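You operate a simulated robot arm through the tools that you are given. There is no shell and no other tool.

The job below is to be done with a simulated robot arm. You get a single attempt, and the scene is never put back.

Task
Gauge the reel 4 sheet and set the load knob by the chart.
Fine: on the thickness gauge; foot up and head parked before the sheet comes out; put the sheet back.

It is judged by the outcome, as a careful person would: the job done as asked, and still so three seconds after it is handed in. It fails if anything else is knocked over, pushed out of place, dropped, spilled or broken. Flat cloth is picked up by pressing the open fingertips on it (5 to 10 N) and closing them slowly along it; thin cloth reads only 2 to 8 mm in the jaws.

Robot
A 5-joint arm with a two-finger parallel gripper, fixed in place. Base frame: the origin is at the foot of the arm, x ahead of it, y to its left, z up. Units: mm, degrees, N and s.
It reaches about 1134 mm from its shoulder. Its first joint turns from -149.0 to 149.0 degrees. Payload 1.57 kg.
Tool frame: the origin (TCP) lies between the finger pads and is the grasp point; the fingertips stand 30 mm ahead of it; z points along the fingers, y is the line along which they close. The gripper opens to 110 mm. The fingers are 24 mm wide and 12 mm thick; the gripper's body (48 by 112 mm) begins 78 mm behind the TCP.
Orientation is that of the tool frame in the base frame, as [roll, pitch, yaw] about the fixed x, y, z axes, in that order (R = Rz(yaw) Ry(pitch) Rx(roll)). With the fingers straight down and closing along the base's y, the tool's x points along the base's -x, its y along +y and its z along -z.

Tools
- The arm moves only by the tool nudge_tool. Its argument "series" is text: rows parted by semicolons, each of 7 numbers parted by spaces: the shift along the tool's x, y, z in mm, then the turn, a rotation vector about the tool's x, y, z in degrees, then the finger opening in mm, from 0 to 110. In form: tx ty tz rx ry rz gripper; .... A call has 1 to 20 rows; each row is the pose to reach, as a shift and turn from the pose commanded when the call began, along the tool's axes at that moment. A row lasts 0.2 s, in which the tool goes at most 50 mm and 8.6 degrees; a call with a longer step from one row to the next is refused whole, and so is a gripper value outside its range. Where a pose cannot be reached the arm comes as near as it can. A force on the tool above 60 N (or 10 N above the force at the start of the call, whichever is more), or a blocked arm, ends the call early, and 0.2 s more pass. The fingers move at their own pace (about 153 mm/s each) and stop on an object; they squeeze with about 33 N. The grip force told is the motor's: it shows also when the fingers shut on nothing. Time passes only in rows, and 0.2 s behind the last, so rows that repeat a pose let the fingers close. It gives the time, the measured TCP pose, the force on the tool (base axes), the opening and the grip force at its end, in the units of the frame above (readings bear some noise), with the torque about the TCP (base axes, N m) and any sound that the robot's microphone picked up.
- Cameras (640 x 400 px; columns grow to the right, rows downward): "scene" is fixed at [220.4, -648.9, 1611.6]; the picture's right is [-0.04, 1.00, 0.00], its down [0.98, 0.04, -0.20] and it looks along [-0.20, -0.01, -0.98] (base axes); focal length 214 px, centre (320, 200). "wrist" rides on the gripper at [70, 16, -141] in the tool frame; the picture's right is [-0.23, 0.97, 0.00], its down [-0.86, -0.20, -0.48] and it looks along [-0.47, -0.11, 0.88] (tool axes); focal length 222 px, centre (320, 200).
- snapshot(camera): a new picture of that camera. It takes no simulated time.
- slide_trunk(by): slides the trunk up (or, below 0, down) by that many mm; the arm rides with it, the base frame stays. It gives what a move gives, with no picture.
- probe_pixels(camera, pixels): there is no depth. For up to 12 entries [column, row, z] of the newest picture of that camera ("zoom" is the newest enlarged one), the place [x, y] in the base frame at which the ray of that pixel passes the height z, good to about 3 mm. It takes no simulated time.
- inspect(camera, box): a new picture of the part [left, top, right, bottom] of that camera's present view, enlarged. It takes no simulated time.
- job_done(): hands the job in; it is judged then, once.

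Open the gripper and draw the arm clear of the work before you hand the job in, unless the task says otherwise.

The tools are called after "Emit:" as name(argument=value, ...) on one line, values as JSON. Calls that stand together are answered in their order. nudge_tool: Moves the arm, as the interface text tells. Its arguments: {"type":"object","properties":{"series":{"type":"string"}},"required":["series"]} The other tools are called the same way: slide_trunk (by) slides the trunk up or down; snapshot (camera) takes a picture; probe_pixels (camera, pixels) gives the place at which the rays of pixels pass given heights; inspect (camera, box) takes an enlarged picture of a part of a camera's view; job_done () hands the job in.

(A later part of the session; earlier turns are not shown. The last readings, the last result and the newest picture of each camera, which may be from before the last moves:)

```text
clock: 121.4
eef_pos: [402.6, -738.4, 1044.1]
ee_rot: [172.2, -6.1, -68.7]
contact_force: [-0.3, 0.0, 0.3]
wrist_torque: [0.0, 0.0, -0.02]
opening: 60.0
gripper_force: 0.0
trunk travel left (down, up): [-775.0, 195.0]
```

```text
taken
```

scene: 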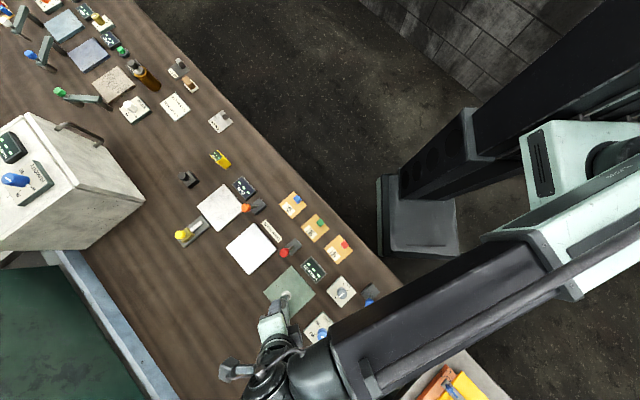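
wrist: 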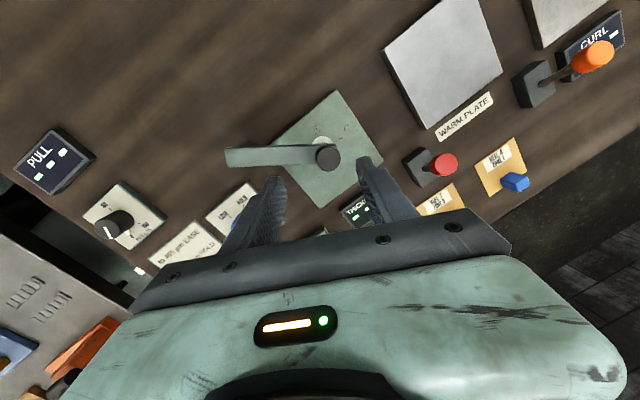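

Nothing was disturbed. I zoom in on the head from this outer viewpoint.

Emit:
inspect(camera="wrist", box=[210, 80, 400, 220])

Emit:
inspect(camera="wrist", box=[290, 120, 370, 180])

```text
2.86 times, centred on (305, 150) of wrist
```

zoom: 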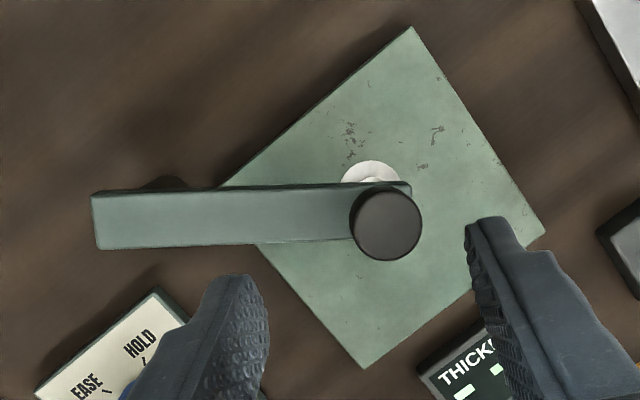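

```text
6.67 times, centred on (330, 150) of wrist
```

zoom: 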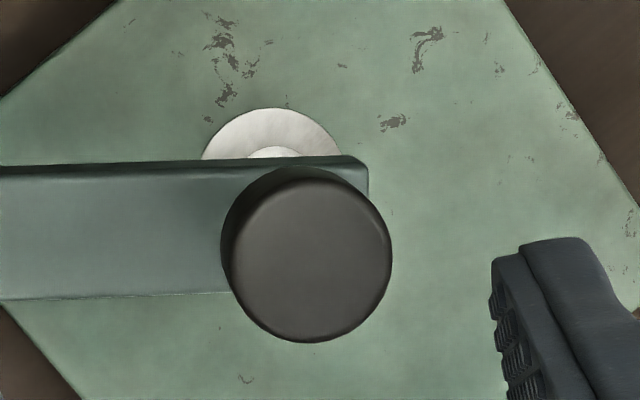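

The tool is tilted about 10° after hitting the spin limit. I spin it back the other way (tool +z) to see it re-level.

Emit:
nudge_tool(series="0 0 0 0 0 8 60; 0 0 0 0 0 16 60; 0 0 0 0 0 24 60; 0 0 0 0 0 32 60; 0 0 0 0 0 40 60; 0 0 0 0 0 40 60")

```text
clock: 122.8
eef_pos: [404.2, -739.4, 1045.9]
ee_rot: [177.9, -9.7, -109.0]
contact_force: [0.0, 0.6, -0.8]
wrist_torque: [0.0, -0.01, 0.02]
opening: 60.1
gripper_force: 0.0
trunk travel left (down, up): [-775.0, 195.0]
```

The tilt persists as commanded, so I rotate it back level with a small rotation about tool x/y.

Emit:
nudge_tool(series="0 0 0 1 -4.8 0 60; 0 0 0 2.06 -9.67 0 60; 0 0 0 2.06 -9.67 0 60")

Emit:
snapshot(camera="scene")

Emit:
snapshot(camera="wrist")

```text
clock: 123.6
eef_pos: [402.7, -738.1, 1041.6]
ee_rot: [179.9, -0.1, -109.2]
contact_force: [-0.1, -0.3, 0.5]
wrist_torque: [0.0, 0.03, 0.03]
opening: 60.4
gripper_force: 0.1
out of reach, approached as far as the arm can: row 2, 3
trunk travel left (down, up): [-775.0, 195.0]
```

```text
taken
```

scene: 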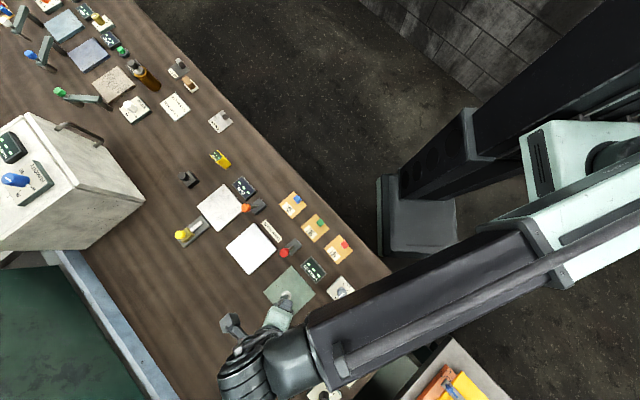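

```text
taken
```

wrist: 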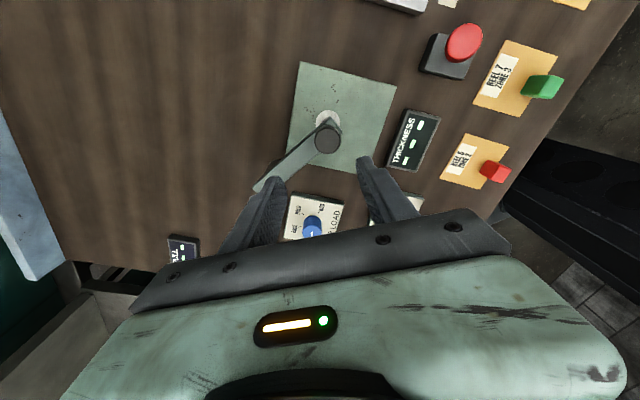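

Level again. I want a low, nearly horizontal look at the head and foot: spin back, retreat inward, then tilt 60° and lower.

Emit:
nudge_tool(series="-2 4 0 0 0 8.4 110; -4 8 0 0 0 16.8 110; -6 13 0 0 0 25.2 110; -8 17 0 0 0 33.6 110; -11 22 0 0 0 42 110; -13 26 0 0 0 50.4 110; -15 31 0 0 0 58.8 110; -17 35 0 0 0 67.2 110; -19 39 0 0 0 75.6 110; -21 44 0 0 0 84 110; -23 48 0 0 0 92.4 110; -26 53 0 0 0 100.8 110; -28 57 0 0 0 109.2 110; -30 61 0 0 0 117.6 110; -32 66 0 0 0 126 110; -34 69.8 0 0 0 133.8 110; -34 69.8 0 0 0 133.8 110")

Emit:
nudge_tool(series="0 0 0 0 -8 0 110; 0 0 0 0 -16 0 110; 0 0 0 0 -24 0 110; 0 0 0 0 -32 0 110; 0 0 0 0 -40 0 110; 0 0 0 0 -48 0 110; 0 0 0 0 -56 0 110; 0 0 0 0 -60 0 110; 0 0 0 0 -60 0 110")

```text
clock: 127.2
eef_pos: [348.1, -684.3, 1041.5]
ee_rot: [-180.0, 0.0, 117.0]
contact_force: [-0.1, -0.5, 0.3]
wrist_torque: [0.01, 0.01, -0.02]
opening: 110.1
gripper_force: 0.0
trunk travel left (down, up): [-775.0, 195.0]
```

```text
clock: 129.2
eef_pos: [349.1, -679.8, 1160.3]
ee_rot: [-180.0, 60.0, 117.0]
contact_force: [-0.5, 0.3, -1.2]
wrist_torque: [0.02, -0.02, 0.02]
opening: 110.1
gripper_force: 0.2
out of reach, approached as far as the arm can: row 2, 3, 4, 5, 6, 7, 8, 9
trunk travel left (down, up): [-775.0, 195.0]
```

As predicted z=1160. I lower 160 mm to bring the camera down to about z 1010.

Emit:
slide_trunk(by=-160)

Emit:
snapshot(camera="wrist")

Emit:
inspect(camera="wrist", box=[240, 60, 420, 200])

```text
clock: 131.0
eef_pos: [349.2, -681.0, 1000.1]
ee_rot: [180.0, 59.9, 117.0]
contact_force: [-0.5, 0.0, -0.8]
wrist_torque: [0.03, -0.01, 0.0]
opening: 110.2
gripper_force: 0.0
trunk travel left (down, up): [-615.0, 355.0]
```

```text
taken
```

wrist: 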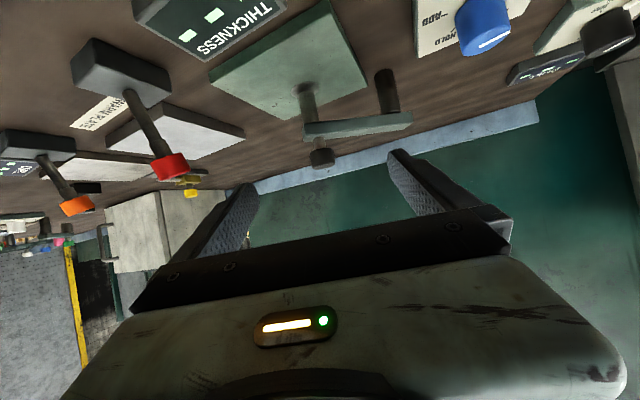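

```text
2.86 times, centred on (330, 130) of wrist
```

zoom: 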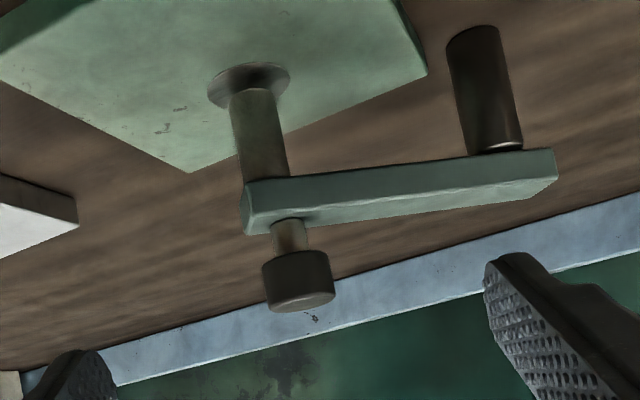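

Clear view now. I zoom in on the foot tip and the stem.

Emit:
inspect(camera="wrist", box=[285, 70, 365, 180])

Emit:
inspect(camera="wrist", box=[290, 70, 340, 110])

Emit:
inspect(camera="wrist", box=[60, 30, 220, 230])

```text
3.64 times, centred on (325, 125) of wrist
```

zoom: 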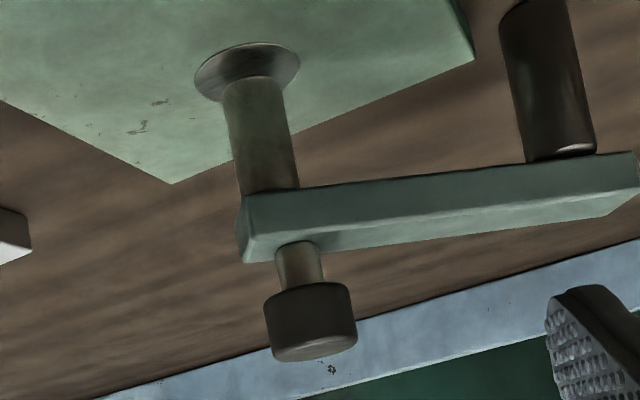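

```text
10.00 times, centred on (315, 90) of wrist
```

zoom: 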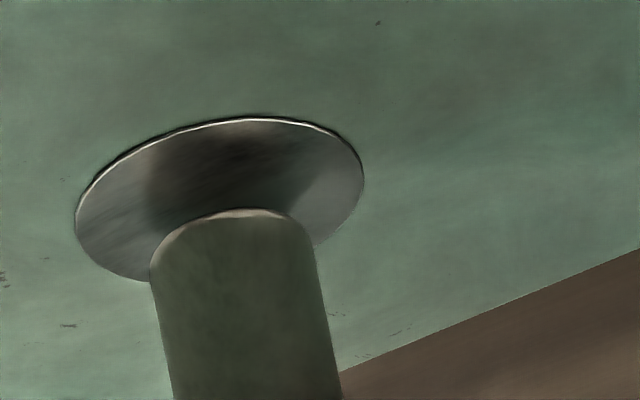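

```text
2.00 times, centred on (140, 130) of wrist
```

zoom: 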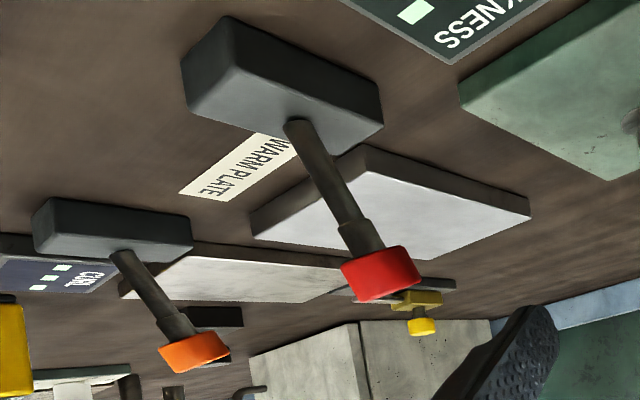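

The foot hovers 8 mm above the anvil and shares one axis with the knob. I'll do a decisive twist test: grip, turn, and read torque immediately (without holding). First rise and untilt.

Emit:
slide_trunk(by=160)

Emit:
nudge_tool(series="0 0 0 0 8 0 110; 0 0 0 0 16 0 110; 0 0 0 0 24 0 110; 0 0 0 0 32 0 110; 0 0 0 0 40 0 110; 0 0 0 0 48 0 110; 0 0 0 0 56 0 110; 0 0 0 0 60 0 110; 0 0 0 0 60 0 110")

```text
clock: 132.9
eef_pos: [349.4, -679.4, 1160.1]
ee_rot: [180.0, 59.9, 116.9]
contact_force: [1.3, -0.1, 1.0]
wrist_torque: [-0.02, 0.02, -0.01]
opening: 110.0
gripper_force: 0.0
trunk travel left (down, up): [-775.0, 195.0]
```

```text
clock: 134.9
eef_pos: [347.7, -677.3, 1040.9]
ee_rot: [180.0, -0.2, 117.0]
contact_force: [-0.2, -0.9, 0.1]
wrist_torque: [0.0, -0.02, -0.01]
opening: 110.0
gripper_force: 0.0
out of reach, approached as far as the arm can: row 1, 2, 3, 4, 5, 6, 7, 8, 9
trunk travel left (down, up): [-775.0, 195.0]
```

Emit:
nudge_tool(series="-27 0 0 0 0 0 80; -54 0 0 0 0 0 50; -81.3 -0.1 0 0 0 0 50; -81.3 -0.1 0 0 0 0 50")

Emit:
slide_trunk(by=-61)

Emit:
nudge_tool(series="0 0 0 0 0 0 38; 0 0 0 0 0 0 28; 0 0 0 0 0 0 15; 0 0 0 0 0 0 15; 0 0 0 0 0 0 15")

Emit:
nudge_tool(series="0 0 0 0 0 8 15; 0 0 0 0 0 16 15; 0 0 0 0 0 24 15; 0 0 0 0 0 32 15")

Emit:
nudge_tool(series="0 0 0 0 0 0 15; 0 0 0 0 0 0 15; 0 0 0 0 0 0 15")

Emit:
nudge_tool(series="0 0 0 0 0 -8 15; 0 0 0 0 0 -16 15; 0 0 0 0 0 -24 15; 0 0 0 0 0 -32 15")

```text
clock: 135.9
eef_pos: [384.9, -749.2, 1041.3]
ee_rot: [-180.0, -0.1, 117.0]
contact_force: [0.6, 1.2, 0.0]
wrist_torque: [0.0, -0.01, -0.02]
opening: 50.1
gripper_force: 0.2
out of reach, approached as far as the arm can: row 1, 2, 3, 4
trunk travel left (down, up): [-775.0, 195.0]
```

```text
clock: 136.9
eef_pos: [383.9, -748.0, 981.8]
ee_rot: [180.0, -0.1, 117.1]
contact_force: [0.3, 0.4, -0.6]
wrist_torque: [-0.01, -0.04, 0.02]
opening: 50.2
gripper_force: 0.1
trunk travel left (down, up): [-714.0, 256.0]
```

```text
clock: 138.1
eef_pos: [386.2, -748.2, 980.4]
ee_rot: [-179.9, 0.0, 117.1]
contact_force: [16.0, 0.7, 5.5]
wrist_torque: [0.04, -0.48, -0.2]
opening: 25.1
gripper_force: 36.4
trunk travel left (down, up): [-714.0, 256.0]
```

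```text
clock: 139.1
eef_pos: [386.9, -748.0, 979.2]
ee_rot: [-179.8, 0.0, 84.9]
contact_force: [19.2, 6.5, 0.5]
wrist_torque: [0.09, -0.42, 0.35]
opening: 30.8
gripper_force: 8.9
trunk travel left (down, up): [-714.0, 256.0]
```

```text
clock: 139.9
eef_pos: [385.2, -748.1, 979.7]
ee_rot: [-180.0, -0.1, 85.0]
contact_force: [18.9, 6.9, 0.0]
wrist_torque: [0.13, -0.43, 0.34]
opening: 31.0
gripper_force: 9.2
trunk travel left (down, up): [-714.0, 256.0]
```

```text
clock: 140.9
eef_pos: [386.0, -749.6, 980.4]
ee_rot: [-180.0, -0.1, 117.2]
contact_force: [14.9, 0.7, 0.5]
wrist_torque: [-0.03, -0.36, -0.08]
opening: 27.7
gripper_force: 6.8
trunk travel left (down, up): [-714.0, 256.0]
```

The readings are muddied by an off-center grip (15–19 N sideways). I re-center about 2 mm in +x, regrip, and repeat the twist test.

Emit:
nudge_tool(series="0 0 0 0 0 0 40; 0 0 0 0 0 0 40; -1.3 1.6 0 0 0 0 40; -1.3 1.6 0 0 0 0 40; -1.3 1.6 0 0 0 0 15; -1.3 1.6 0 0 0 0 15; -1.3 1.6 0 0 0 0 15")

Emit:
nudge_tool(series="0 0 0 0 0 8 15; 0 0 0 0 0 16 15; 0 0 0 0 0 24 15; 0 0 0 0 0 32 15")

Emit:
nudge_tool(series="0 0 0 0 0 -8 15; 0 0 0 0 0 -16 15; 0 0 0 0 0 -24 15; 0 0 0 0 0 -32 15")

Emit:
nudge_tool(series="0 0 0 0 0 0 15; 0 0 0 0 0 0 15; 0 0 0 0 0 0 15")

```text
clock: 142.5
eef_pos: [385.9, -749.5, 980.4]
ee_rot: [-180.0, -0.1, 117.0]
contact_force: [9.9, -0.6, 4.5]
wrist_torque: [0.02, -0.3, -0.17]
opening: 25.1
gripper_force: 37.0
trunk travel left (down, up): [-714.0, 256.0]
```

```text
clock: 143.5
eef_pos: [389.0, -748.6, 980.5]
ee_rot: [-179.9, -0.1, 84.9]
contact_force: [19.1, 6.6, 0.7]
wrist_torque: [-0.08, -0.48, 0.39]
opening: 24.9
gripper_force: 36.3
trunk travel left (down, up): [-714.0, 256.0]
```

```text
clock: 144.5
eef_pos: [386.4, -749.3, 979.7]
ee_rot: [-179.9, -0.1, 117.1]
contact_force: [10.9, -3.3, 1.0]
wrist_torque: [0.01, -0.18, -0.5]
opening: 25.2
gripper_force: 36.0
trunk travel left (down, up): [-714.0, 256.0]
```

```text
clock: 145.3
eef_pos: [386.7, -749.7, 979.9]
ee_rot: [-179.9, -0.1, 116.9]
contact_force: [3.5, -1.7, -3.5]
wrist_torque: [-0.62, -0.28, -0.29]
opening: 25.0
gripper_force: 37.0
trunk travel left (down, up): [-714.0, 256.0]
```

The knob resists twisting both ways (+0.39/−0.5 Nm, i.e. finger slip), so it isn't a screw. But vertically it seemed to move at ~24 N when held. I regrip higher on the knob and push down 10 mm with the grip, to see if the spindle follows.

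Emit:
nudge_tool(series="0 0 0 0 0 0 40; 0 0 0 0 0 0 40; 0 0 0 0 0 0 40")

Emit:
slide_trunk(by=7)

Emit:
nudge_tool(series="-1 1 0 0 0 0 28; -1 1 0 0 0 0 15; -1 1 0 0 0 0 15; -1 1 0 0 0 0 15")

Emit:
slide_trunk(by=-5)

Emit:
slide_trunk(by=-5)

Emit:
inspect(camera="wrist", box=[240, 60, 400, 240])

```text
clock: 146.1
eef_pos: [386.4, -750.3, 980.7]
ee_rot: [-179.9, -0.1, 117.0]
contact_force: [0.2, 0.2, 0.3]
wrist_torque: [-0.01, 0.0, 0.03]
opening: 40.0
gripper_force: 0.0
trunk travel left (down, up): [-714.0, 256.0]
```

```text
clock: 146.6
eef_pos: [386.5, -749.6, 987.5]
ee_rot: [180.0, -0.1, 117.1]
contact_force: [1.1, -0.1, -0.3]
wrist_torque: [-0.01, 0.02, 0.04]
opening: 39.9
gripper_force: 0.1
trunk travel left (down, up): [-721.0, 249.0]
```

```text
clock: 147.6
eef_pos: [386.5, -750.5, 987.5]
ee_rot: [-179.9, -0.1, 116.9]
contact_force: [-6.5, -1.7, -1.3]
wrist_torque: [0.12, 0.24, -0.13]
opening: 24.9
gripper_force: 36.8
trunk travel left (down, up): [-721.0, 249.0]
```

```text
clock: 148.2
eef_pos: [386.2, -749.3, 984.0]
ee_rot: [180.0, 0.0, 117.0]
contact_force: [-4.3, -6.4, 25.1]
wrist_torque: [0.05, 0.18, -0.24]
opening: 25.2
gripper_force: 36.5
trunk travel left (down, up): [-716.0, 254.0]
```

```text
clock: 148.7
eef_pos: [386.8, -750.3, 976.2]
ee_rot: [-179.9, -0.2, 117.0]
contact_force: [-8.3, -1.1, -5.6]
wrist_torque: [0.09, 0.11, -0.05]
opening: 25.3
gripper_force: 21.2
trunk travel left (down, up): [-711.0, 259.0]
```

```text
2.22 times, centred on (320, 150) of wrist
```

zoom: 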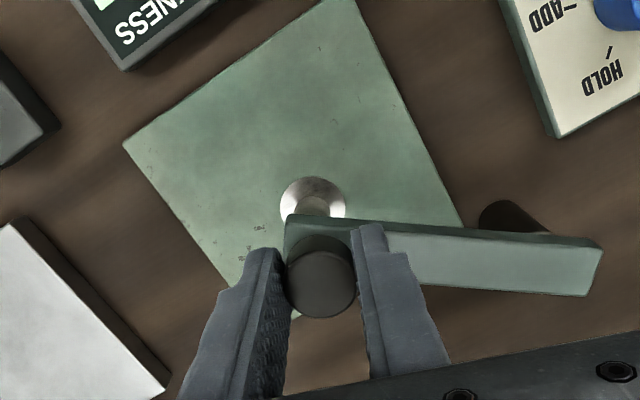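

The held knob suddenly gave way (z 984→976, force dropped to -5.6 N): the spindle seems to have moved. I check the display and foot.

Emit:
snapshot(camera="wrist")

Emit:
inspect(camera="scene", box=[250, 240, 350, 320])

Emit:
inspect(camera="wrist", box=[220, 0, 340, 80])

```text
taken
```

wrist: 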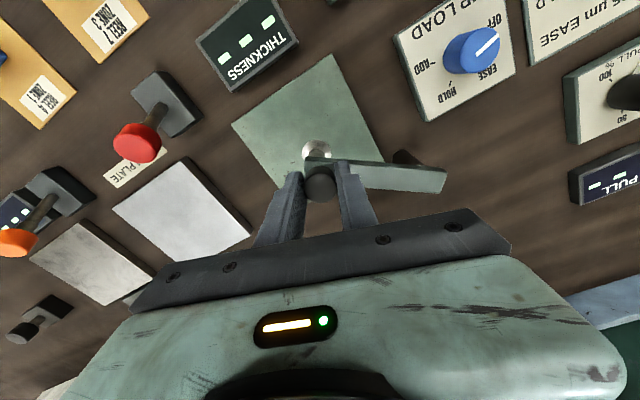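

```text
5.00 times, centred on (300, 280) of scene
```

zoom: 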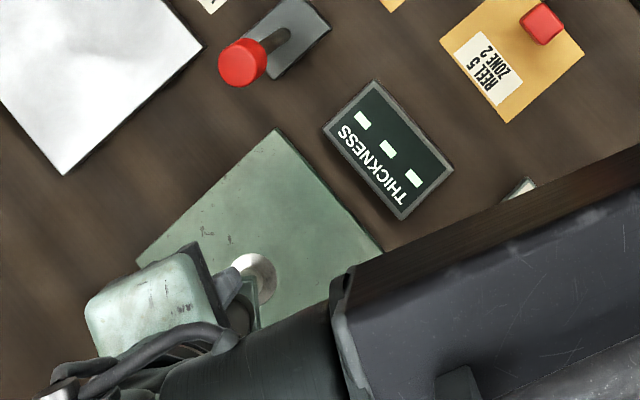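

```text
5.00 times, centred on (280, 40) of wrist
```

zoom: 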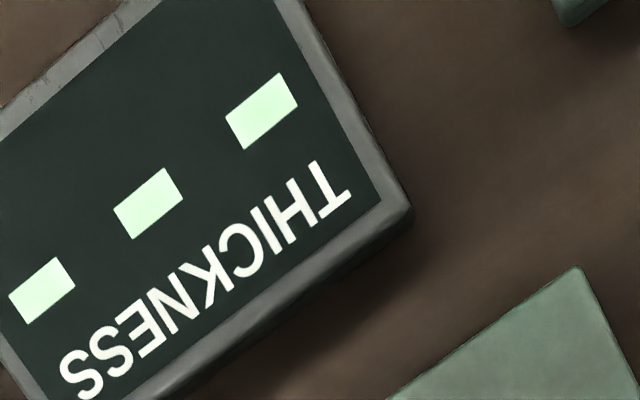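

The display still shows dashes. I release, rise and take the side view to see if the foot moved.

Emit:
nudge_tool(series="0 0 0 0 0 0 35; 0 0 0 0 0 0 50; 0 0 0 0 0 0 50")

Emit:
slide_trunk(by=59)

Emit:
nudge_tool(series="30 0 0 0 0 0 110; 60 0 0 0 0 0 110; 91 0 0 0 0 0 110; 91 0 0 0 0 0 110")

Emit:
nudge_tool(series="0 0 0 0 -8 0 110; 0 0 0 0 -16 0 110; 0 0 0 0 -24 0 110; 0 0 0 0 -32 0 110; 0 0 0 0 -40 0 110; 0 0 0 0 -48 0 110; 0 0 0 0 -48 0 110")

Emit:
snapshot(camera="wrist")

Emit:
inspect(camera="wrist", box=[260, 20, 420, 140])

```text
clock: 149.5
eef_pos: [388.5, -749.4, 976.9]
ee_rot: [-179.9, -0.1, 117.0]
contact_force: [-0.3, 0.4, 0.0]
wrist_torque: [-0.01, -0.01, 0.0]
opening: 50.0
gripper_force: 0.1
trunk travel left (down, up): [-711.0, 259.0]
```

```text
clock: 150.5
eef_pos: [388.9, -750.9, 1037.0]
ee_rot: [-180.0, -0.1, 117.1]
contact_force: [1.0, -0.3, -0.5]
wrist_torque: [-0.02, 0.05, 0.03]
opening: 50.2
gripper_force: 0.0
trunk travel left (down, up): [-770.0, 200.0]
```

```text
clock: 151.5
eef_pos: [349.0, -669.5, 1036.8]
ee_rot: [-180.0, -0.1, 117.0]
contact_force: [-1.0, -0.1, 0.0]
wrist_torque: [0.02, 0.0, 0.0]
opening: 109.9
gripper_force: 0.1
trunk travel left (down, up): [-770.0, 200.0]
```

```text
clock: 153.1
eef_pos: [348.1, -668.5, 1115.1]
ee_rot: [180.0, 48.0, 117.0]
contact_force: [-0.3, -0.1, 1.2]
wrist_torque: [-0.01, 0.0, 0.04]
opening: 110.0
gripper_force: 0.0
out of reach, approached as far as the arm can: row 1, 2, 3, 4, 5, 6, 7
trunk travel left (down, up): [-770.0, 200.0]
```

```text
taken
```

wrist: 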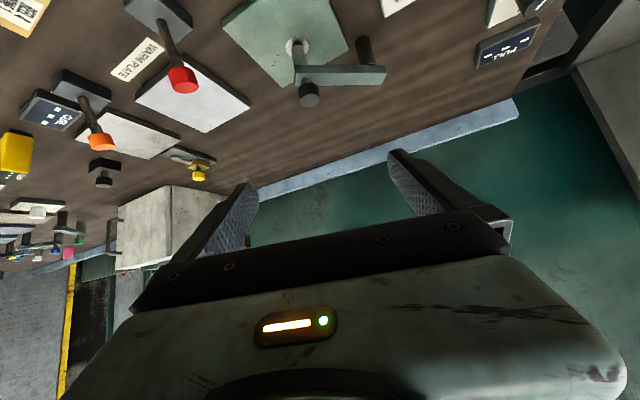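

```text
3.33 times, centred on (340, 80) of wrist
```

zoom: 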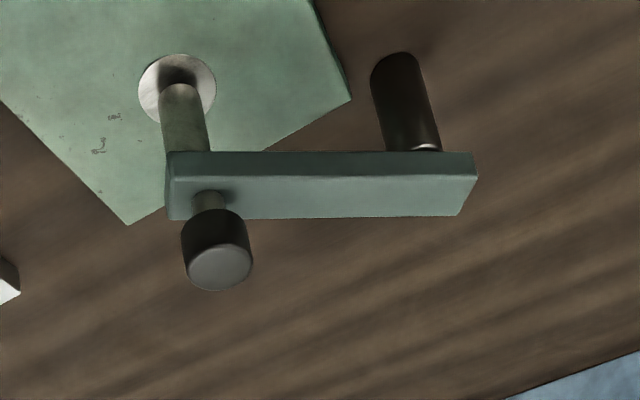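

The foot is still up; that was just finger slip. I'll go on in the proper working order (sheet under the foot first) and then retry the controls; so first I park the head again. Untilt and move over the swing arm.

Emit:
nudge_tool(series="0 0 0 0 8 0 110; 0 0 0 0 16 0 110; 0 0 0 0 24 0 110; 0 0 0 0 32 0 110; 0 0 0 0 40 0 110; 0 0 0 0 48 0 110; 0 0 0 0 48 0 110")

Emit:
nudge_tool(series="-8 3 0 0 0 8.3 100; -16 6 0 0 0 16.6 90; -24 9 0 0 0 24.9 80; -32 12 0 0 0 33.2 70; -40 16 0 0 0 41.5 60; -48 19 0 0 0 49.8 60; -56 22 0 0 0 58.1 60; -64 25 0 0 0 66.4 60; -72 28 0 0 0 74.7 60; -80 31 0 0 0 83 60; -88 35 0 0 0 91.3 60; -96 38 0 0 0 99.6 60; -101.1 39.7 0 0 0 107 60; -101.1 39.7 0 0 0 107 60")

```text
clock: 154.7
eef_pos: [345.2, -666.5, 1036.7]
ee_rot: [180.0, -0.2, 117.0]
contact_force: [-0.1, -0.2, 0.1]
wrist_torque: [0.05, -0.03, 0.0]
opening: 110.1
gripper_force: 0.0
out of reach, approached as far as the arm can: row 1, 2, 3, 4, 5, 6, 7
trunk travel left (down, up): [-770.0, 200.0]
```

```text
clock: 157.7
eef_pos: [427.7, -737.7, 1036.8]
ee_rot: [-179.9, 0.1, 9.9]
contact_force: [0.0, -0.1, 0.1]
wrist_torque: [-0.01, 0.0, 0.02]
opening: 60.1
gripper_force: 0.2
trunk travel left (down, up): [-770.0, 200.0]
```

Emit:
nudge_tool(series="1.9 4.2 0 0 0 0 60; 1.9 4.2 0 0 0 0 60")

Emit:
slide_trunk(by=-91)

Emit:
inspect(camera="wrist", box=[200, 40, 420, 240])

```text
clock: 158.3
eef_pos: [430.5, -742.6, 1037.8]
ee_rot: [-179.9, -0.1, 10.0]
contact_force: [1.1, -0.3, 0.2]
wrist_torque: [-0.01, -0.02, 0.01]
opening: 60.1
gripper_force: 0.1
trunk travel left (down, up): [-770.0, 200.0]
```

```text
clock: 159.6
eef_pos: [430.1, -741.7, 946.0]
ee_rot: [-179.9, -0.1, 10.2]
contact_force: [0.1, 0.0, 0.6]
wrist_torque: [-0.02, 0.01, 0.03]
opening: 60.3
gripper_force: 0.0
trunk travel left (down, up): [-679.0, 291.0]
```

```text
2.00 times, centred on (310, 140) of wrist
```

zoom: 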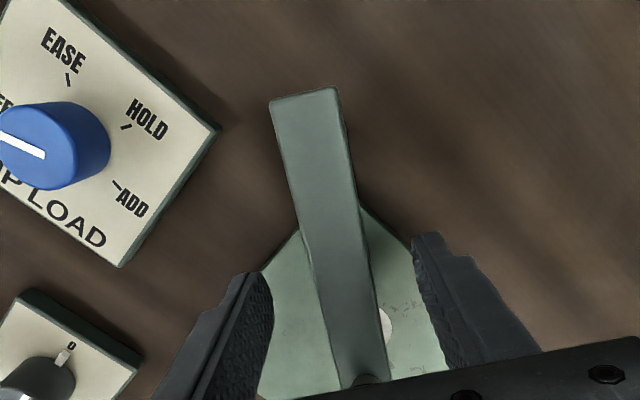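

The arm is straddled again. I narrow to 27 mm and swing it back counter-clockwise along the arc to the park stop.

Emit:
nudge_tool(series="0 0 0 0 0 0 40; 0 0 0 0 0 0 27; 0 0 0 0 0 0 27; 0.3 7.1 0 0 0 -8 27; 1.5 14.1 0 0 0 -16 27; 3.7 20.9 0 0 0 -24 27; 6.9 27.3 0 0 0 -32 27; 10.9 33.2 0 0 0 -40 27; 15.6 38.4 0 0 0 -48 27; 21.1 43 0 0 0 -56 27; 27.1 46.8 0 0 0 -64 27; 33.6 49.6 0 0 0 -72 27; 40.5 51.6 0 0 0 -80 27; 43.5 52 0 0 0 -83 27; 43.5 52 0 0 0 -83 27")

Emit:
snapshot(camera="wrist")

Emit:
snapshot(camera="scene")

```text
clock: 162.8
eef_pos: [481.0, -785.4, 945.6]
ee_rot: [-180.0, 0.0, 93.1]
contact_force: [-4.1, 0.9, -1.6]
wrist_torque: [0.06, 0.07, -0.11]
opening: 30.4
gripper_force: 2.1
trunk travel left (down, up): [-679.0, 291.0]
```

```text
taken
```

wrist: 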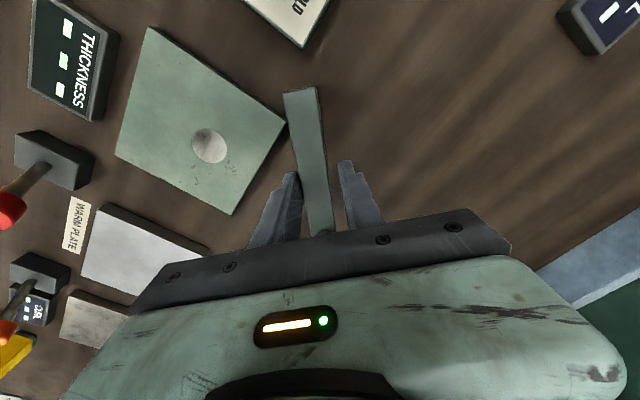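

```text
taken
```

scene: 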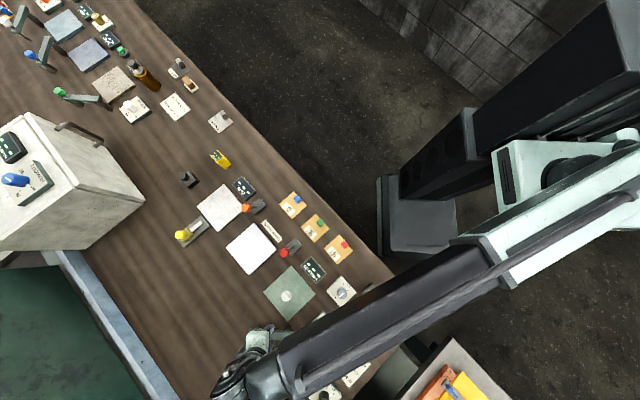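

The head is back at its park stop. I back off, open, rise, and then travel to above the reel 4 sheet for a close look.

Emit:
nudge_tool(series="0 -3 0 0 0 0 40; 0 -3 0 0 0 0 60; 0 -3 0 0 0 0 60")

Emit:
slide_trunk(by=115)

Emit:
nudge_tool(series="4 -38 0 0 0 -4 60; 9 -76 0 0 0 -8 60; 13 -114 0 0 0 -12 60; 18 -152 0 0 0 -16 60; 22 -190 0 0 0 -20 60; 27 -228 0 0 0 -24 60; 31 -266 0 0 0 -28 60; 36 -304 0 0 0 -32 60; 40 -342 0 0 0 -36 60; 45 -376 0 0 0 -37 60; 45 -376 0 0 0 -37 60")

Emit:
snapshot(camera="wrist")

Emit:
snapshot(camera="scene")

```text
clock: 163.6
eef_pos: [478.2, -785.5, 945.2]
ee_rot: [-180.0, -0.1, 93.0]
contact_force: [-0.8, -1.1, 0.0]
wrist_torque: [0.01, -0.02, 0.02]
opening: 59.9
gripper_force: 0.1
trunk travel left (down, up): [-679.0, 291.0]
```

```text
clock: 165.0
eef_pos: [479.6, -785.3, 1059.6]
ee_rot: [-179.9, -0.1, 92.9]
contact_force: [-1.0, 0.0, 0.1]
wrist_torque: [-0.01, 0.01, 0.0]
opening: 60.3
gripper_force: 0.1
trunk travel left (down, up): [-794.0, 176.0]
```

```text
clock: 167.4
eef_pos: [100.3, -757.4, 1060.4]
ee_rot: [-180.0, 0.0, 130.1]
contact_force: [-0.2, 0.7, 0.4]
wrist_torque: [-0.01, -0.02, 0.0]
opening: 59.8
gripper_force: 0.0
trunk travel left (down, up): [-794.0, 176.0]
```

```text
taken
```

wrist: 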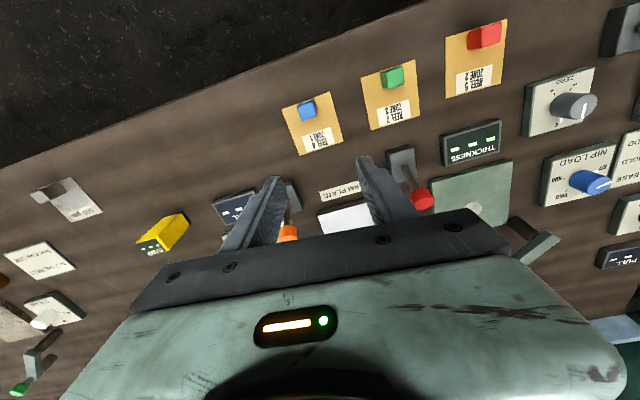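

```text
taken
```

scene: 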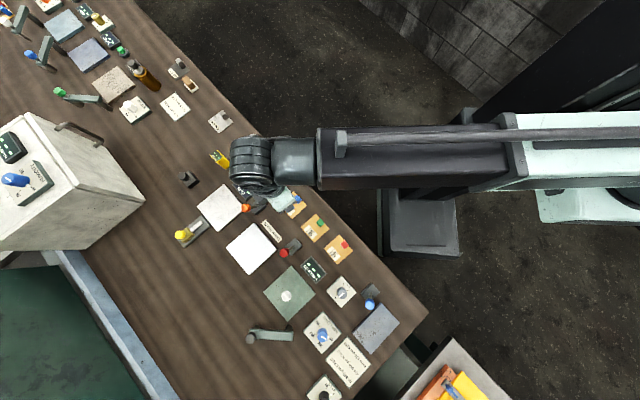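

The reel 4 sheet is at wrist (312,125) with its blue block at (307,108). I zoom in to measure block and sheet.

Emit:
inspect(camera="wrist", box=[260, 70, 380, 170])

```text
4.00 times, centred on (320, 120) of wrist
```

zoom: 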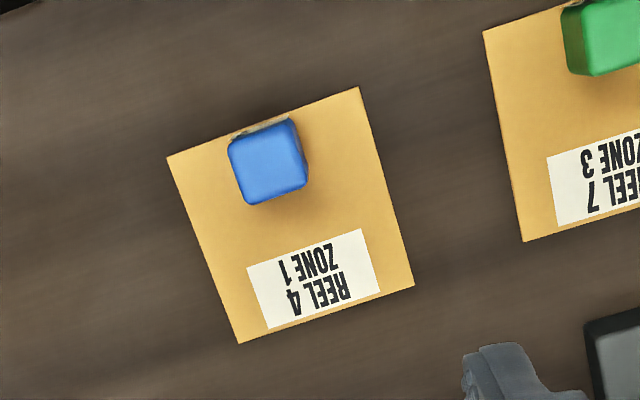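

I probe the sheet corners (z≈883) and the block.

Emit:
probe_pixels(camera="wrist", pixels=[[281.75, 109.5, 882], [330, 91.75, 882], [343.25, 141.25, 882], [299.75, 155.75, 882], [308, 112, 890], [308, 112, 900], [308, 112, 910], [298, 104, 885], [316, 99, 885]])

Emit:
probe_pixels(camera="scene", pixels=[[294.25, 191.25, 882], [307, 205, 882], [292.5, 218.75, 882], [278.75, 204.25, 882], [297.5, 198.5, 890], [297.5, 198.5, 900], [297.5, 198.5, 910]])

```text
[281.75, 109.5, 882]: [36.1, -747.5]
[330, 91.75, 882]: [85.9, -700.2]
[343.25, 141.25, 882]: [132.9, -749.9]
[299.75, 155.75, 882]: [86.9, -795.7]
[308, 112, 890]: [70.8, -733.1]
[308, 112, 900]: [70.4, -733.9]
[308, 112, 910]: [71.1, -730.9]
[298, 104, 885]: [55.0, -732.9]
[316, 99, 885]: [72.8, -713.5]
```

```text
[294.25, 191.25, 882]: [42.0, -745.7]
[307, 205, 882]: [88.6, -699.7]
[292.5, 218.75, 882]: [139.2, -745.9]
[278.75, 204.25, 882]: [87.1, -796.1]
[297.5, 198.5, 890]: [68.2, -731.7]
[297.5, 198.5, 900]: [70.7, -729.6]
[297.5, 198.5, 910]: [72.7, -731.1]
```

Sheet center ≈(87,-748), 68 mm square, aligned at 45°; block center ≈(70.5,-732). I move above the block with fingers closing along the bench's length (yaw 135), opening 50, then lower partway.

Emit:
nudge_tool(series="20 -3 0 0 0 -2.5 50; 38.6 -6.5 0 0 0 -5 50; 38.6 -6.5 0 0 0 -5 50")

Emit:
slide_trunk(by=-100)

Emit:
snapshot(camera="wrist")

Emit:
inspect(camera="wrist", box=[240, 90, 420, 230])

```text
clock: 168.2
eef_pos: [73.1, -733.8, 1060.3]
ee_rot: [-179.9, -0.1, 135.0]
contact_force: [0.5, -0.3, 0.7]
wrist_torque: [0.01, -0.01, 0.02]
opening: 50.3
gripper_force: 0.1
trunk travel left (down, up): [-794.0, 176.0]
```

```text
clock: 169.6
eef_pos: [72.7, -733.7, 960.4]
ee_rot: [-180.0, 0.0, 135.0]
contact_force: [-0.5, -0.3, -0.8]
wrist_torque: [0.0, 0.0, 0.01]
opening: 49.9
gripper_force: 0.1
trunk travel left (down, up): [-694.0, 276.0]
```

```text
taken
```

wrist: 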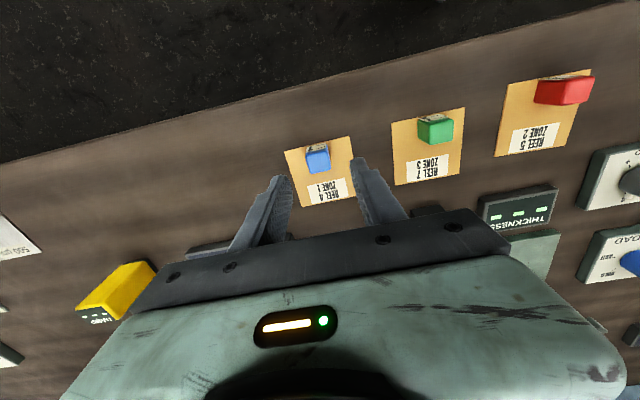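

```text
2.86 times, centred on (330, 160) of wrist
```

zoom: 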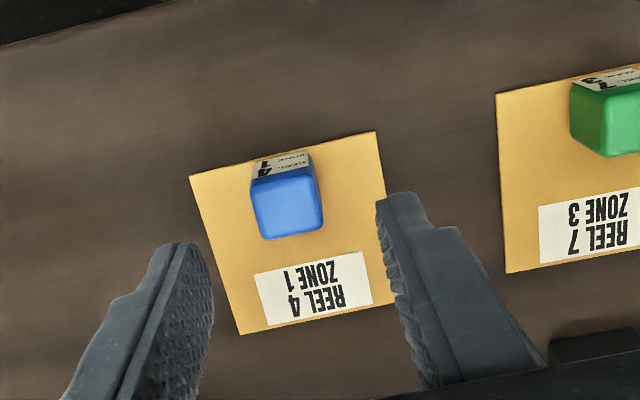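

I probe the block's top (wrist (318.7,162)) against the TCP.

Emit:
probe_pixels(camera="wrist", pixels=[[318.7, 161.7, 895], [318.7, 161.7, 905], [318.7, 161.7, 915], [317, 147, 882], [306, 155, 882], [330, 145, 882]])

```text
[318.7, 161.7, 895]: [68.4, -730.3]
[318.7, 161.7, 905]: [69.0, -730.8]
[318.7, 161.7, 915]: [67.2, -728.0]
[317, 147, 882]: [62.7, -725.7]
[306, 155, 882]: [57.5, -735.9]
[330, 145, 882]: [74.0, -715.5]
```

Block center ≈(69,-730); I shift 5 mm inward, lower to tips ≈ z 888, and close gently on the block.

Emit:
nudge_tool(series="5 0 0 0 0 0 50; 5 0 0 0 0 0 50")

Emit:
slide_trunk(by=-42)

Emit:
nudge_tool(series="0 0 0 0 0 0 38; 0 0 0 0 0 0 28; 0 0 0 0 0 0 18; 0 0 0 0 0 0 12; 0 0 0 0 0 0 12")

Emit:
snapshot(camera="wrist")

Emit:
inspect(camera="wrist", box=[240, 100, 420, 240])

```text
clock: 170.2
eef_pos: [68.1, -731.3, 959.8]
ee_rot: [180.0, -0.1, 135.0]
contact_force: [-0.6, 0.2, -0.2]
wrist_torque: [-0.02, 0.03, -0.02]
opening: 49.9
gripper_force: 0.1
trunk travel left (down, up): [-694.0, 276.0]
```

```text
clock: 171.0
eef_pos: [67.4, -731.2, 917.6]
ee_rot: [179.9, -0.1, 135.0]
contact_force: [-0.5, -0.3, -0.2]
wrist_torque: [-0.01, -0.02, 0.01]
opening: 50.2
gripper_force: 0.0
trunk travel left (down, up): [-652.0, 318.0]
```

```text
clock: 172.2
eef_pos: [68.0, -730.3, 918.2]
ee_rot: [-180.0, 0.0, 135.0]
contact_force: [0.4, 0.8, -0.2]
wrist_torque: [0.02, -0.04, 0.03]
opening: 20.8
gripper_force: 32.9
trunk travel left (down, up): [-652.0, 318.0]
```

```text
taken
```

wrist: 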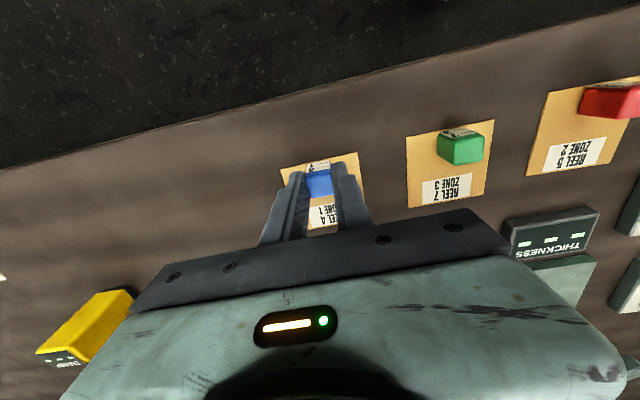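

```text
2.86 times, centred on (330, 170) of wrist
```

zoom: 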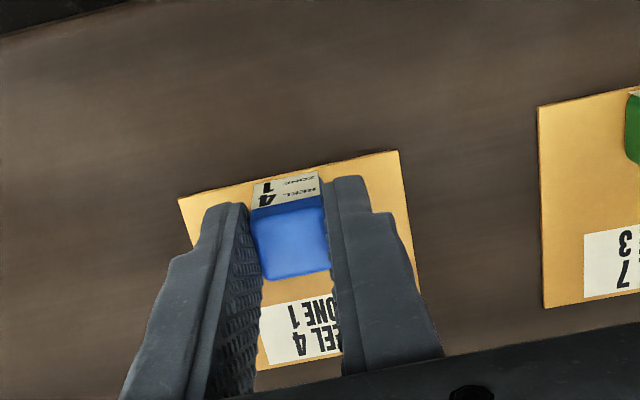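

Block held (20.8 mm). I lift 110 mm and check that the sheet comes along.

Emit:
slide_trunk(by=110)

Emit:
snapshot(camera="wrist")

Emit:
snapshot(camera="scene")

```text
clock: 173.6
eef_pos: [67.8, -730.1, 1028.6]
ee_rot: [180.0, 0.0, 135.0]
contact_force: [0.5, 0.9, 0.3]
wrist_torque: [0.04, 0.03, 0.0]
opening: 20.8
gripper_force: 33.7
trunk travel left (down, up): [-762.0, 208.0]
```

```text
taken
```

wrist: 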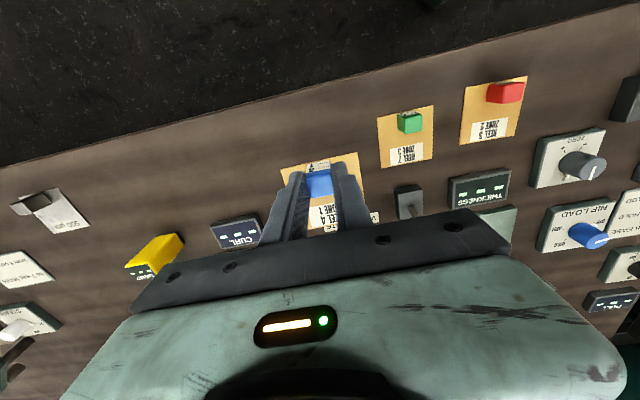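

```text
taken
```

scene: 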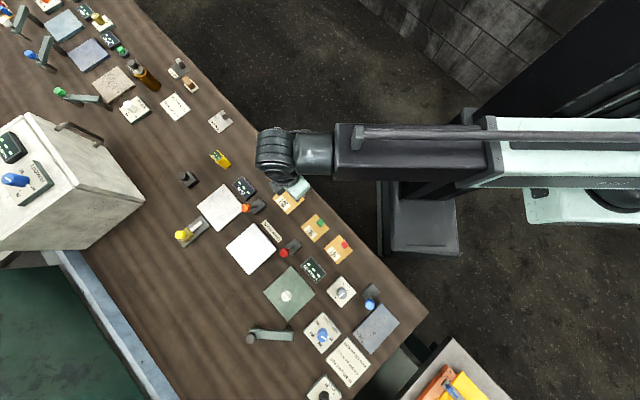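

The sheet lifts with the block. I carry it to above the gauge plate (TCP about (361.5,-727.5)).

Emit:
nudge_tool(series="-13 13 0 0 0 0 12; -38 39 0 0 0 0 12; -64 65 0 0 0 0 12; -90 92 0 0 0 0 12; -116 118 0 0 0 0 12; -142 145 0 0 0 0 12; -168 171 0 0 0 0 12; -190 193 0 0 0 0 12; -202 206 0 0 0 0 12; -205.4 209.7 0 0 0 0 12; -205.4 209.7 0 0 0 0 12")

Emit:
snapshot(camera="wrist")

Emit:
snapshot(camera="scene")

Emit:
inspect(camera="wrist", box=[220, 80, 440, 240])

```text
clock: 176.0
eef_pos: [361.7, -726.7, 1029.2]
ee_rot: [179.9, 0.0, 135.0]
contact_force: [0.0, -0.8, -0.4]
wrist_torque: [-0.05, -0.01, 0.02]
opening: 20.4
gripper_force: 33.1
trunk travel left (down, up): [-762.0, 208.0]
```

```text
taken
```

wrist: 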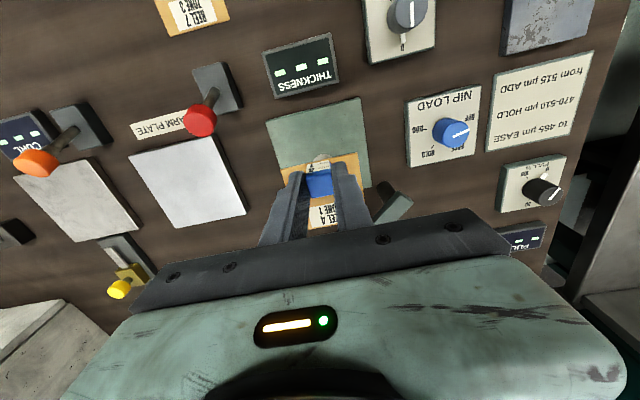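

```text
taken
```

scene: 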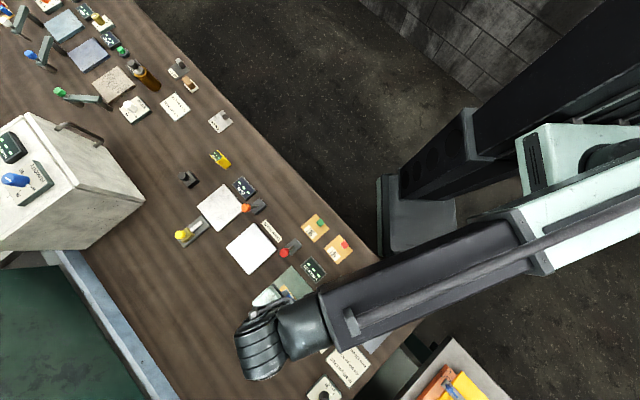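

```text
2.50 times, centred on (330, 160) of wrist
```

zoom: 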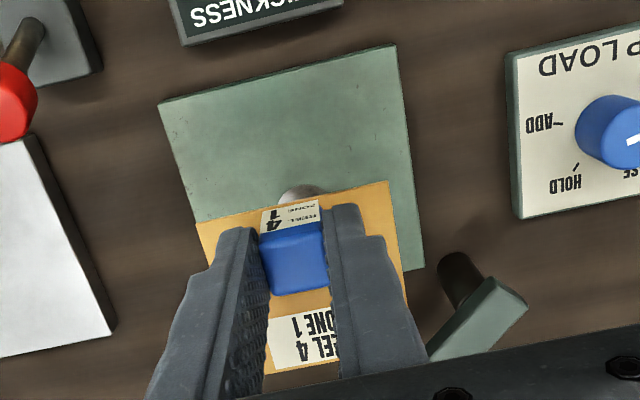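

The sheet hangs over the plate with the label half above the anvil. I lower in stages until I feel contact.

Emit:
slide_trunk(by=-95)

Emit:
slide_trunk(by=-4)

Emit:
slide_trunk(by=-2)

```text
clock: 177.3
eef_pos: [361.9, -727.5, 934.2]
ee_rot: [179.9, -0.1, 135.0]
contact_force: [-0.5, 0.3, -0.1]
wrist_torque: [-0.01, 0.02, 0.04]
opening: 20.6
gripper_force: 33.1
trunk travel left (down, up): [-667.0, 303.0]
```

```text
clock: 177.8
eef_pos: [361.7, -727.4, 930.6]
ee_rot: [180.0, -0.1, 134.9]
contact_force: [1.2, -4.6, 12.2]
wrist_torque: [-0.29, -0.19, -0.02]
opening: 20.7
gripper_force: 33.2
trunk travel left (down, up): [-663.0, 307.0]
```

```text
clock: 178.4
eef_pos: [361.2, -726.6, 928.4]
ee_rot: [-180.0, 0.0, 135.0]
contact_force: [3.3, -6.3, 25.5]
wrist_torque: [-0.29, -0.18, -0.02]
opening: 20.5
gripper_force: 33.2
trunk travel left (down, up): [-661.0, 309.0]
```

The sheet is on the plate (25 N). I ease up 1.5 mm and open the fingers.

Emit:
slide_trunk(by=1.5)

Emit:
nudge_tool(series="0 0 0 0 0 0 25; 0 0 0 0 0 0 32; 0 0 0 0 0 0 40; 0 0 0 0 0 0 45; 0 0 0 0 0 0 45")

Emit:
slide_trunk(by=100)

Emit:
snapshot(camera="wrist")

Emit:
inspect(camera="wrist", box=[220, 80, 440, 240])

```text
clock: 178.9
eef_pos: [361.4, -727.0, 929.3]
ee_rot: [-180.0, -0.2, 135.1]
contact_force: [-0.9, 2.2, 2.8]
wrist_torque: [0.06, 0.07, -0.01]
opening: 20.9
gripper_force: 32.4
trunk travel left (down, up): [-662.0, 308.0]
```

```text
clock: 180.1
eef_pos: [361.3, -727.5, 928.5]
ee_rot: [-180.0, -0.1, 135.1]
contact_force: [-0.1, -0.3, 0.5]
wrist_torque: [-0.02, 0.03, 0.01]
opening: 45.2
gripper_force: 0.1
trunk travel left (down, up): [-662.0, 308.0]
```

```text
clock: 181.4
eef_pos: [362.0, -728.0, 1028.8]
ee_rot: [-180.0, 0.0, 134.9]
contact_force: [-0.3, 0.1, 0.8]
wrist_torque: [0.0, -0.01, -0.02]
opening: 45.0
gripper_force: 0.1
trunk travel left (down, up): [-762.0, 208.0]
```

```text
taken
```

wrist: 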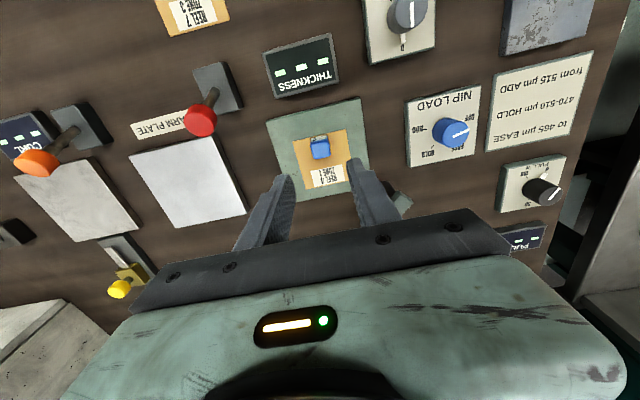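

```text
2.50 times, centred on (330, 160) of wrist
```

zoom: 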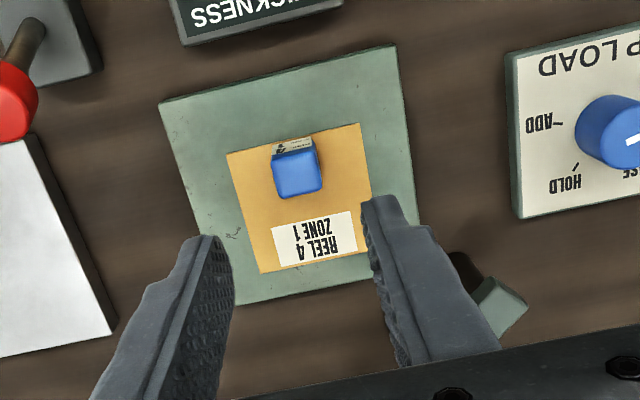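

The sheet lies flat on the plate over the anvil, block inward. Now I go back to the parked swing arm to bring the head over.

Emit:
nudge_tool(series="-20.5 6.8 0 0 0 7.5 60; -41 13.7 0 0 0 15 60; -61.5 20.5 0 0 0 22.5 60; -82 27.3 0 0 0 30 60; -102.5 34.2 0 0 0 37.5 60; -123 41 0 0 0 45 60; -123 41 0 0 0 45 60")

Emit:
slide_trunk(by=-83)

Emit:
inspect(camera="wrist", box=[200, 40, 420, 240])

```text
clock: 183.0
eef_pos: [479.9, -783.4, 1028.0]
ee_rot: [180.0, -0.1, 89.9]
contact_force: [-0.6, -0.2, 0.2]
wrist_torque: [0.02, 0.02, -0.03]
opening: 60.2
gripper_force: 0.0
trunk travel left (down, up): [-762.0, 208.0]
```

```text
clock: 184.2
eef_pos: [479.5, -782.3, 946.6]
ee_rot: [-179.9, -0.1, 90.0]
contact_force: [0.1, 0.1, -0.5]
wrist_torque: [0.01, 0.01, 0.03]
opening: 60.2
gripper_force: 0.0
trunk travel left (down, up): [-679.0, 291.0]
```

```text
2.00 times, centred on (310, 140) of wrist
```

zoom: 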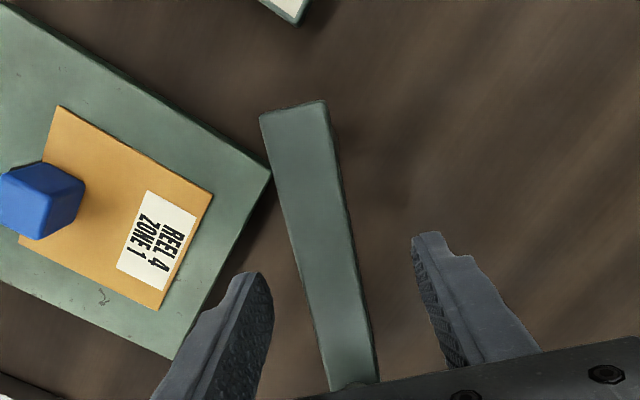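

Straddling the arm. I narrow to 27 mm and swing the head over the sheet.

Emit:
nudge_tool(series="0 0 0 0 0 0 40; 0 0 0 0 0 0 27; 0 0 0 0 0 0 27; 0.5 -6.7 0 0 0 8 27; 1.9 -13.2 0 0 0 16 27; 4.2 -19.5 0 0 0 24 27; 7.3 -25.4 0 0 0 32 27; 11.2 -30.9 0 0 0 40 27; 15.9 -35.7 0 0 0 48 27; 21.2 -39.8 0 0 0 56 27; 27 -43.1 0 0 0 64 27; 33.2 -45.7 0 0 0 72 27; 39.7 -47.3 0 0 0 80 27; 42 -47.6 0 0 0 82 27; 42 -47.6 0 0 0 82 27")

Emit:
inspect(camera="scene", box=[250, 240, 350, 320])

Emit:
inspect(camera="wrist", box=[200, 40, 420, 240])

```text
clock: 187.4
eef_pos: [434.2, -740.7, 945.5]
ee_rot: [-179.9, 0.0, 8.0]
contact_force: [0.3, -1.0, 0.9]
wrist_torque: [-0.01, -0.02, 0.0]
opening: 27.6
gripper_force: 0.7
trunk travel left (down, up): [-679.0, 291.0]
```

```text
5.00 times, centred on (300, 280) of scene
```

zoom: 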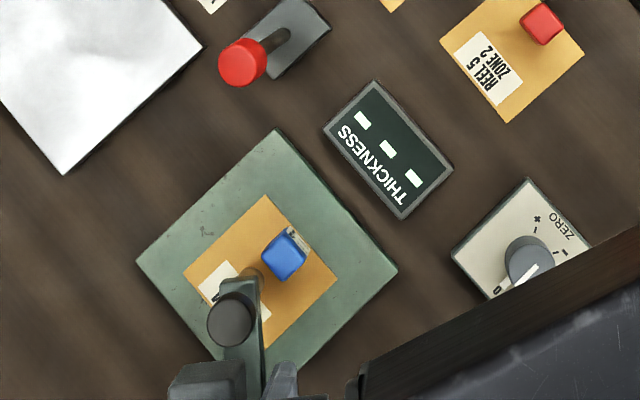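

```text
2.00 times, centred on (310, 140) of wrist
```

zoom: 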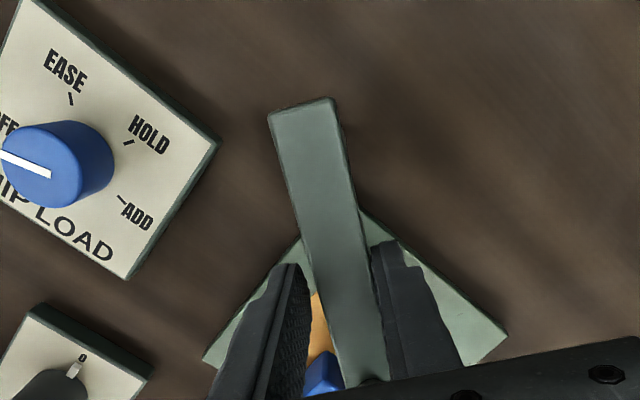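

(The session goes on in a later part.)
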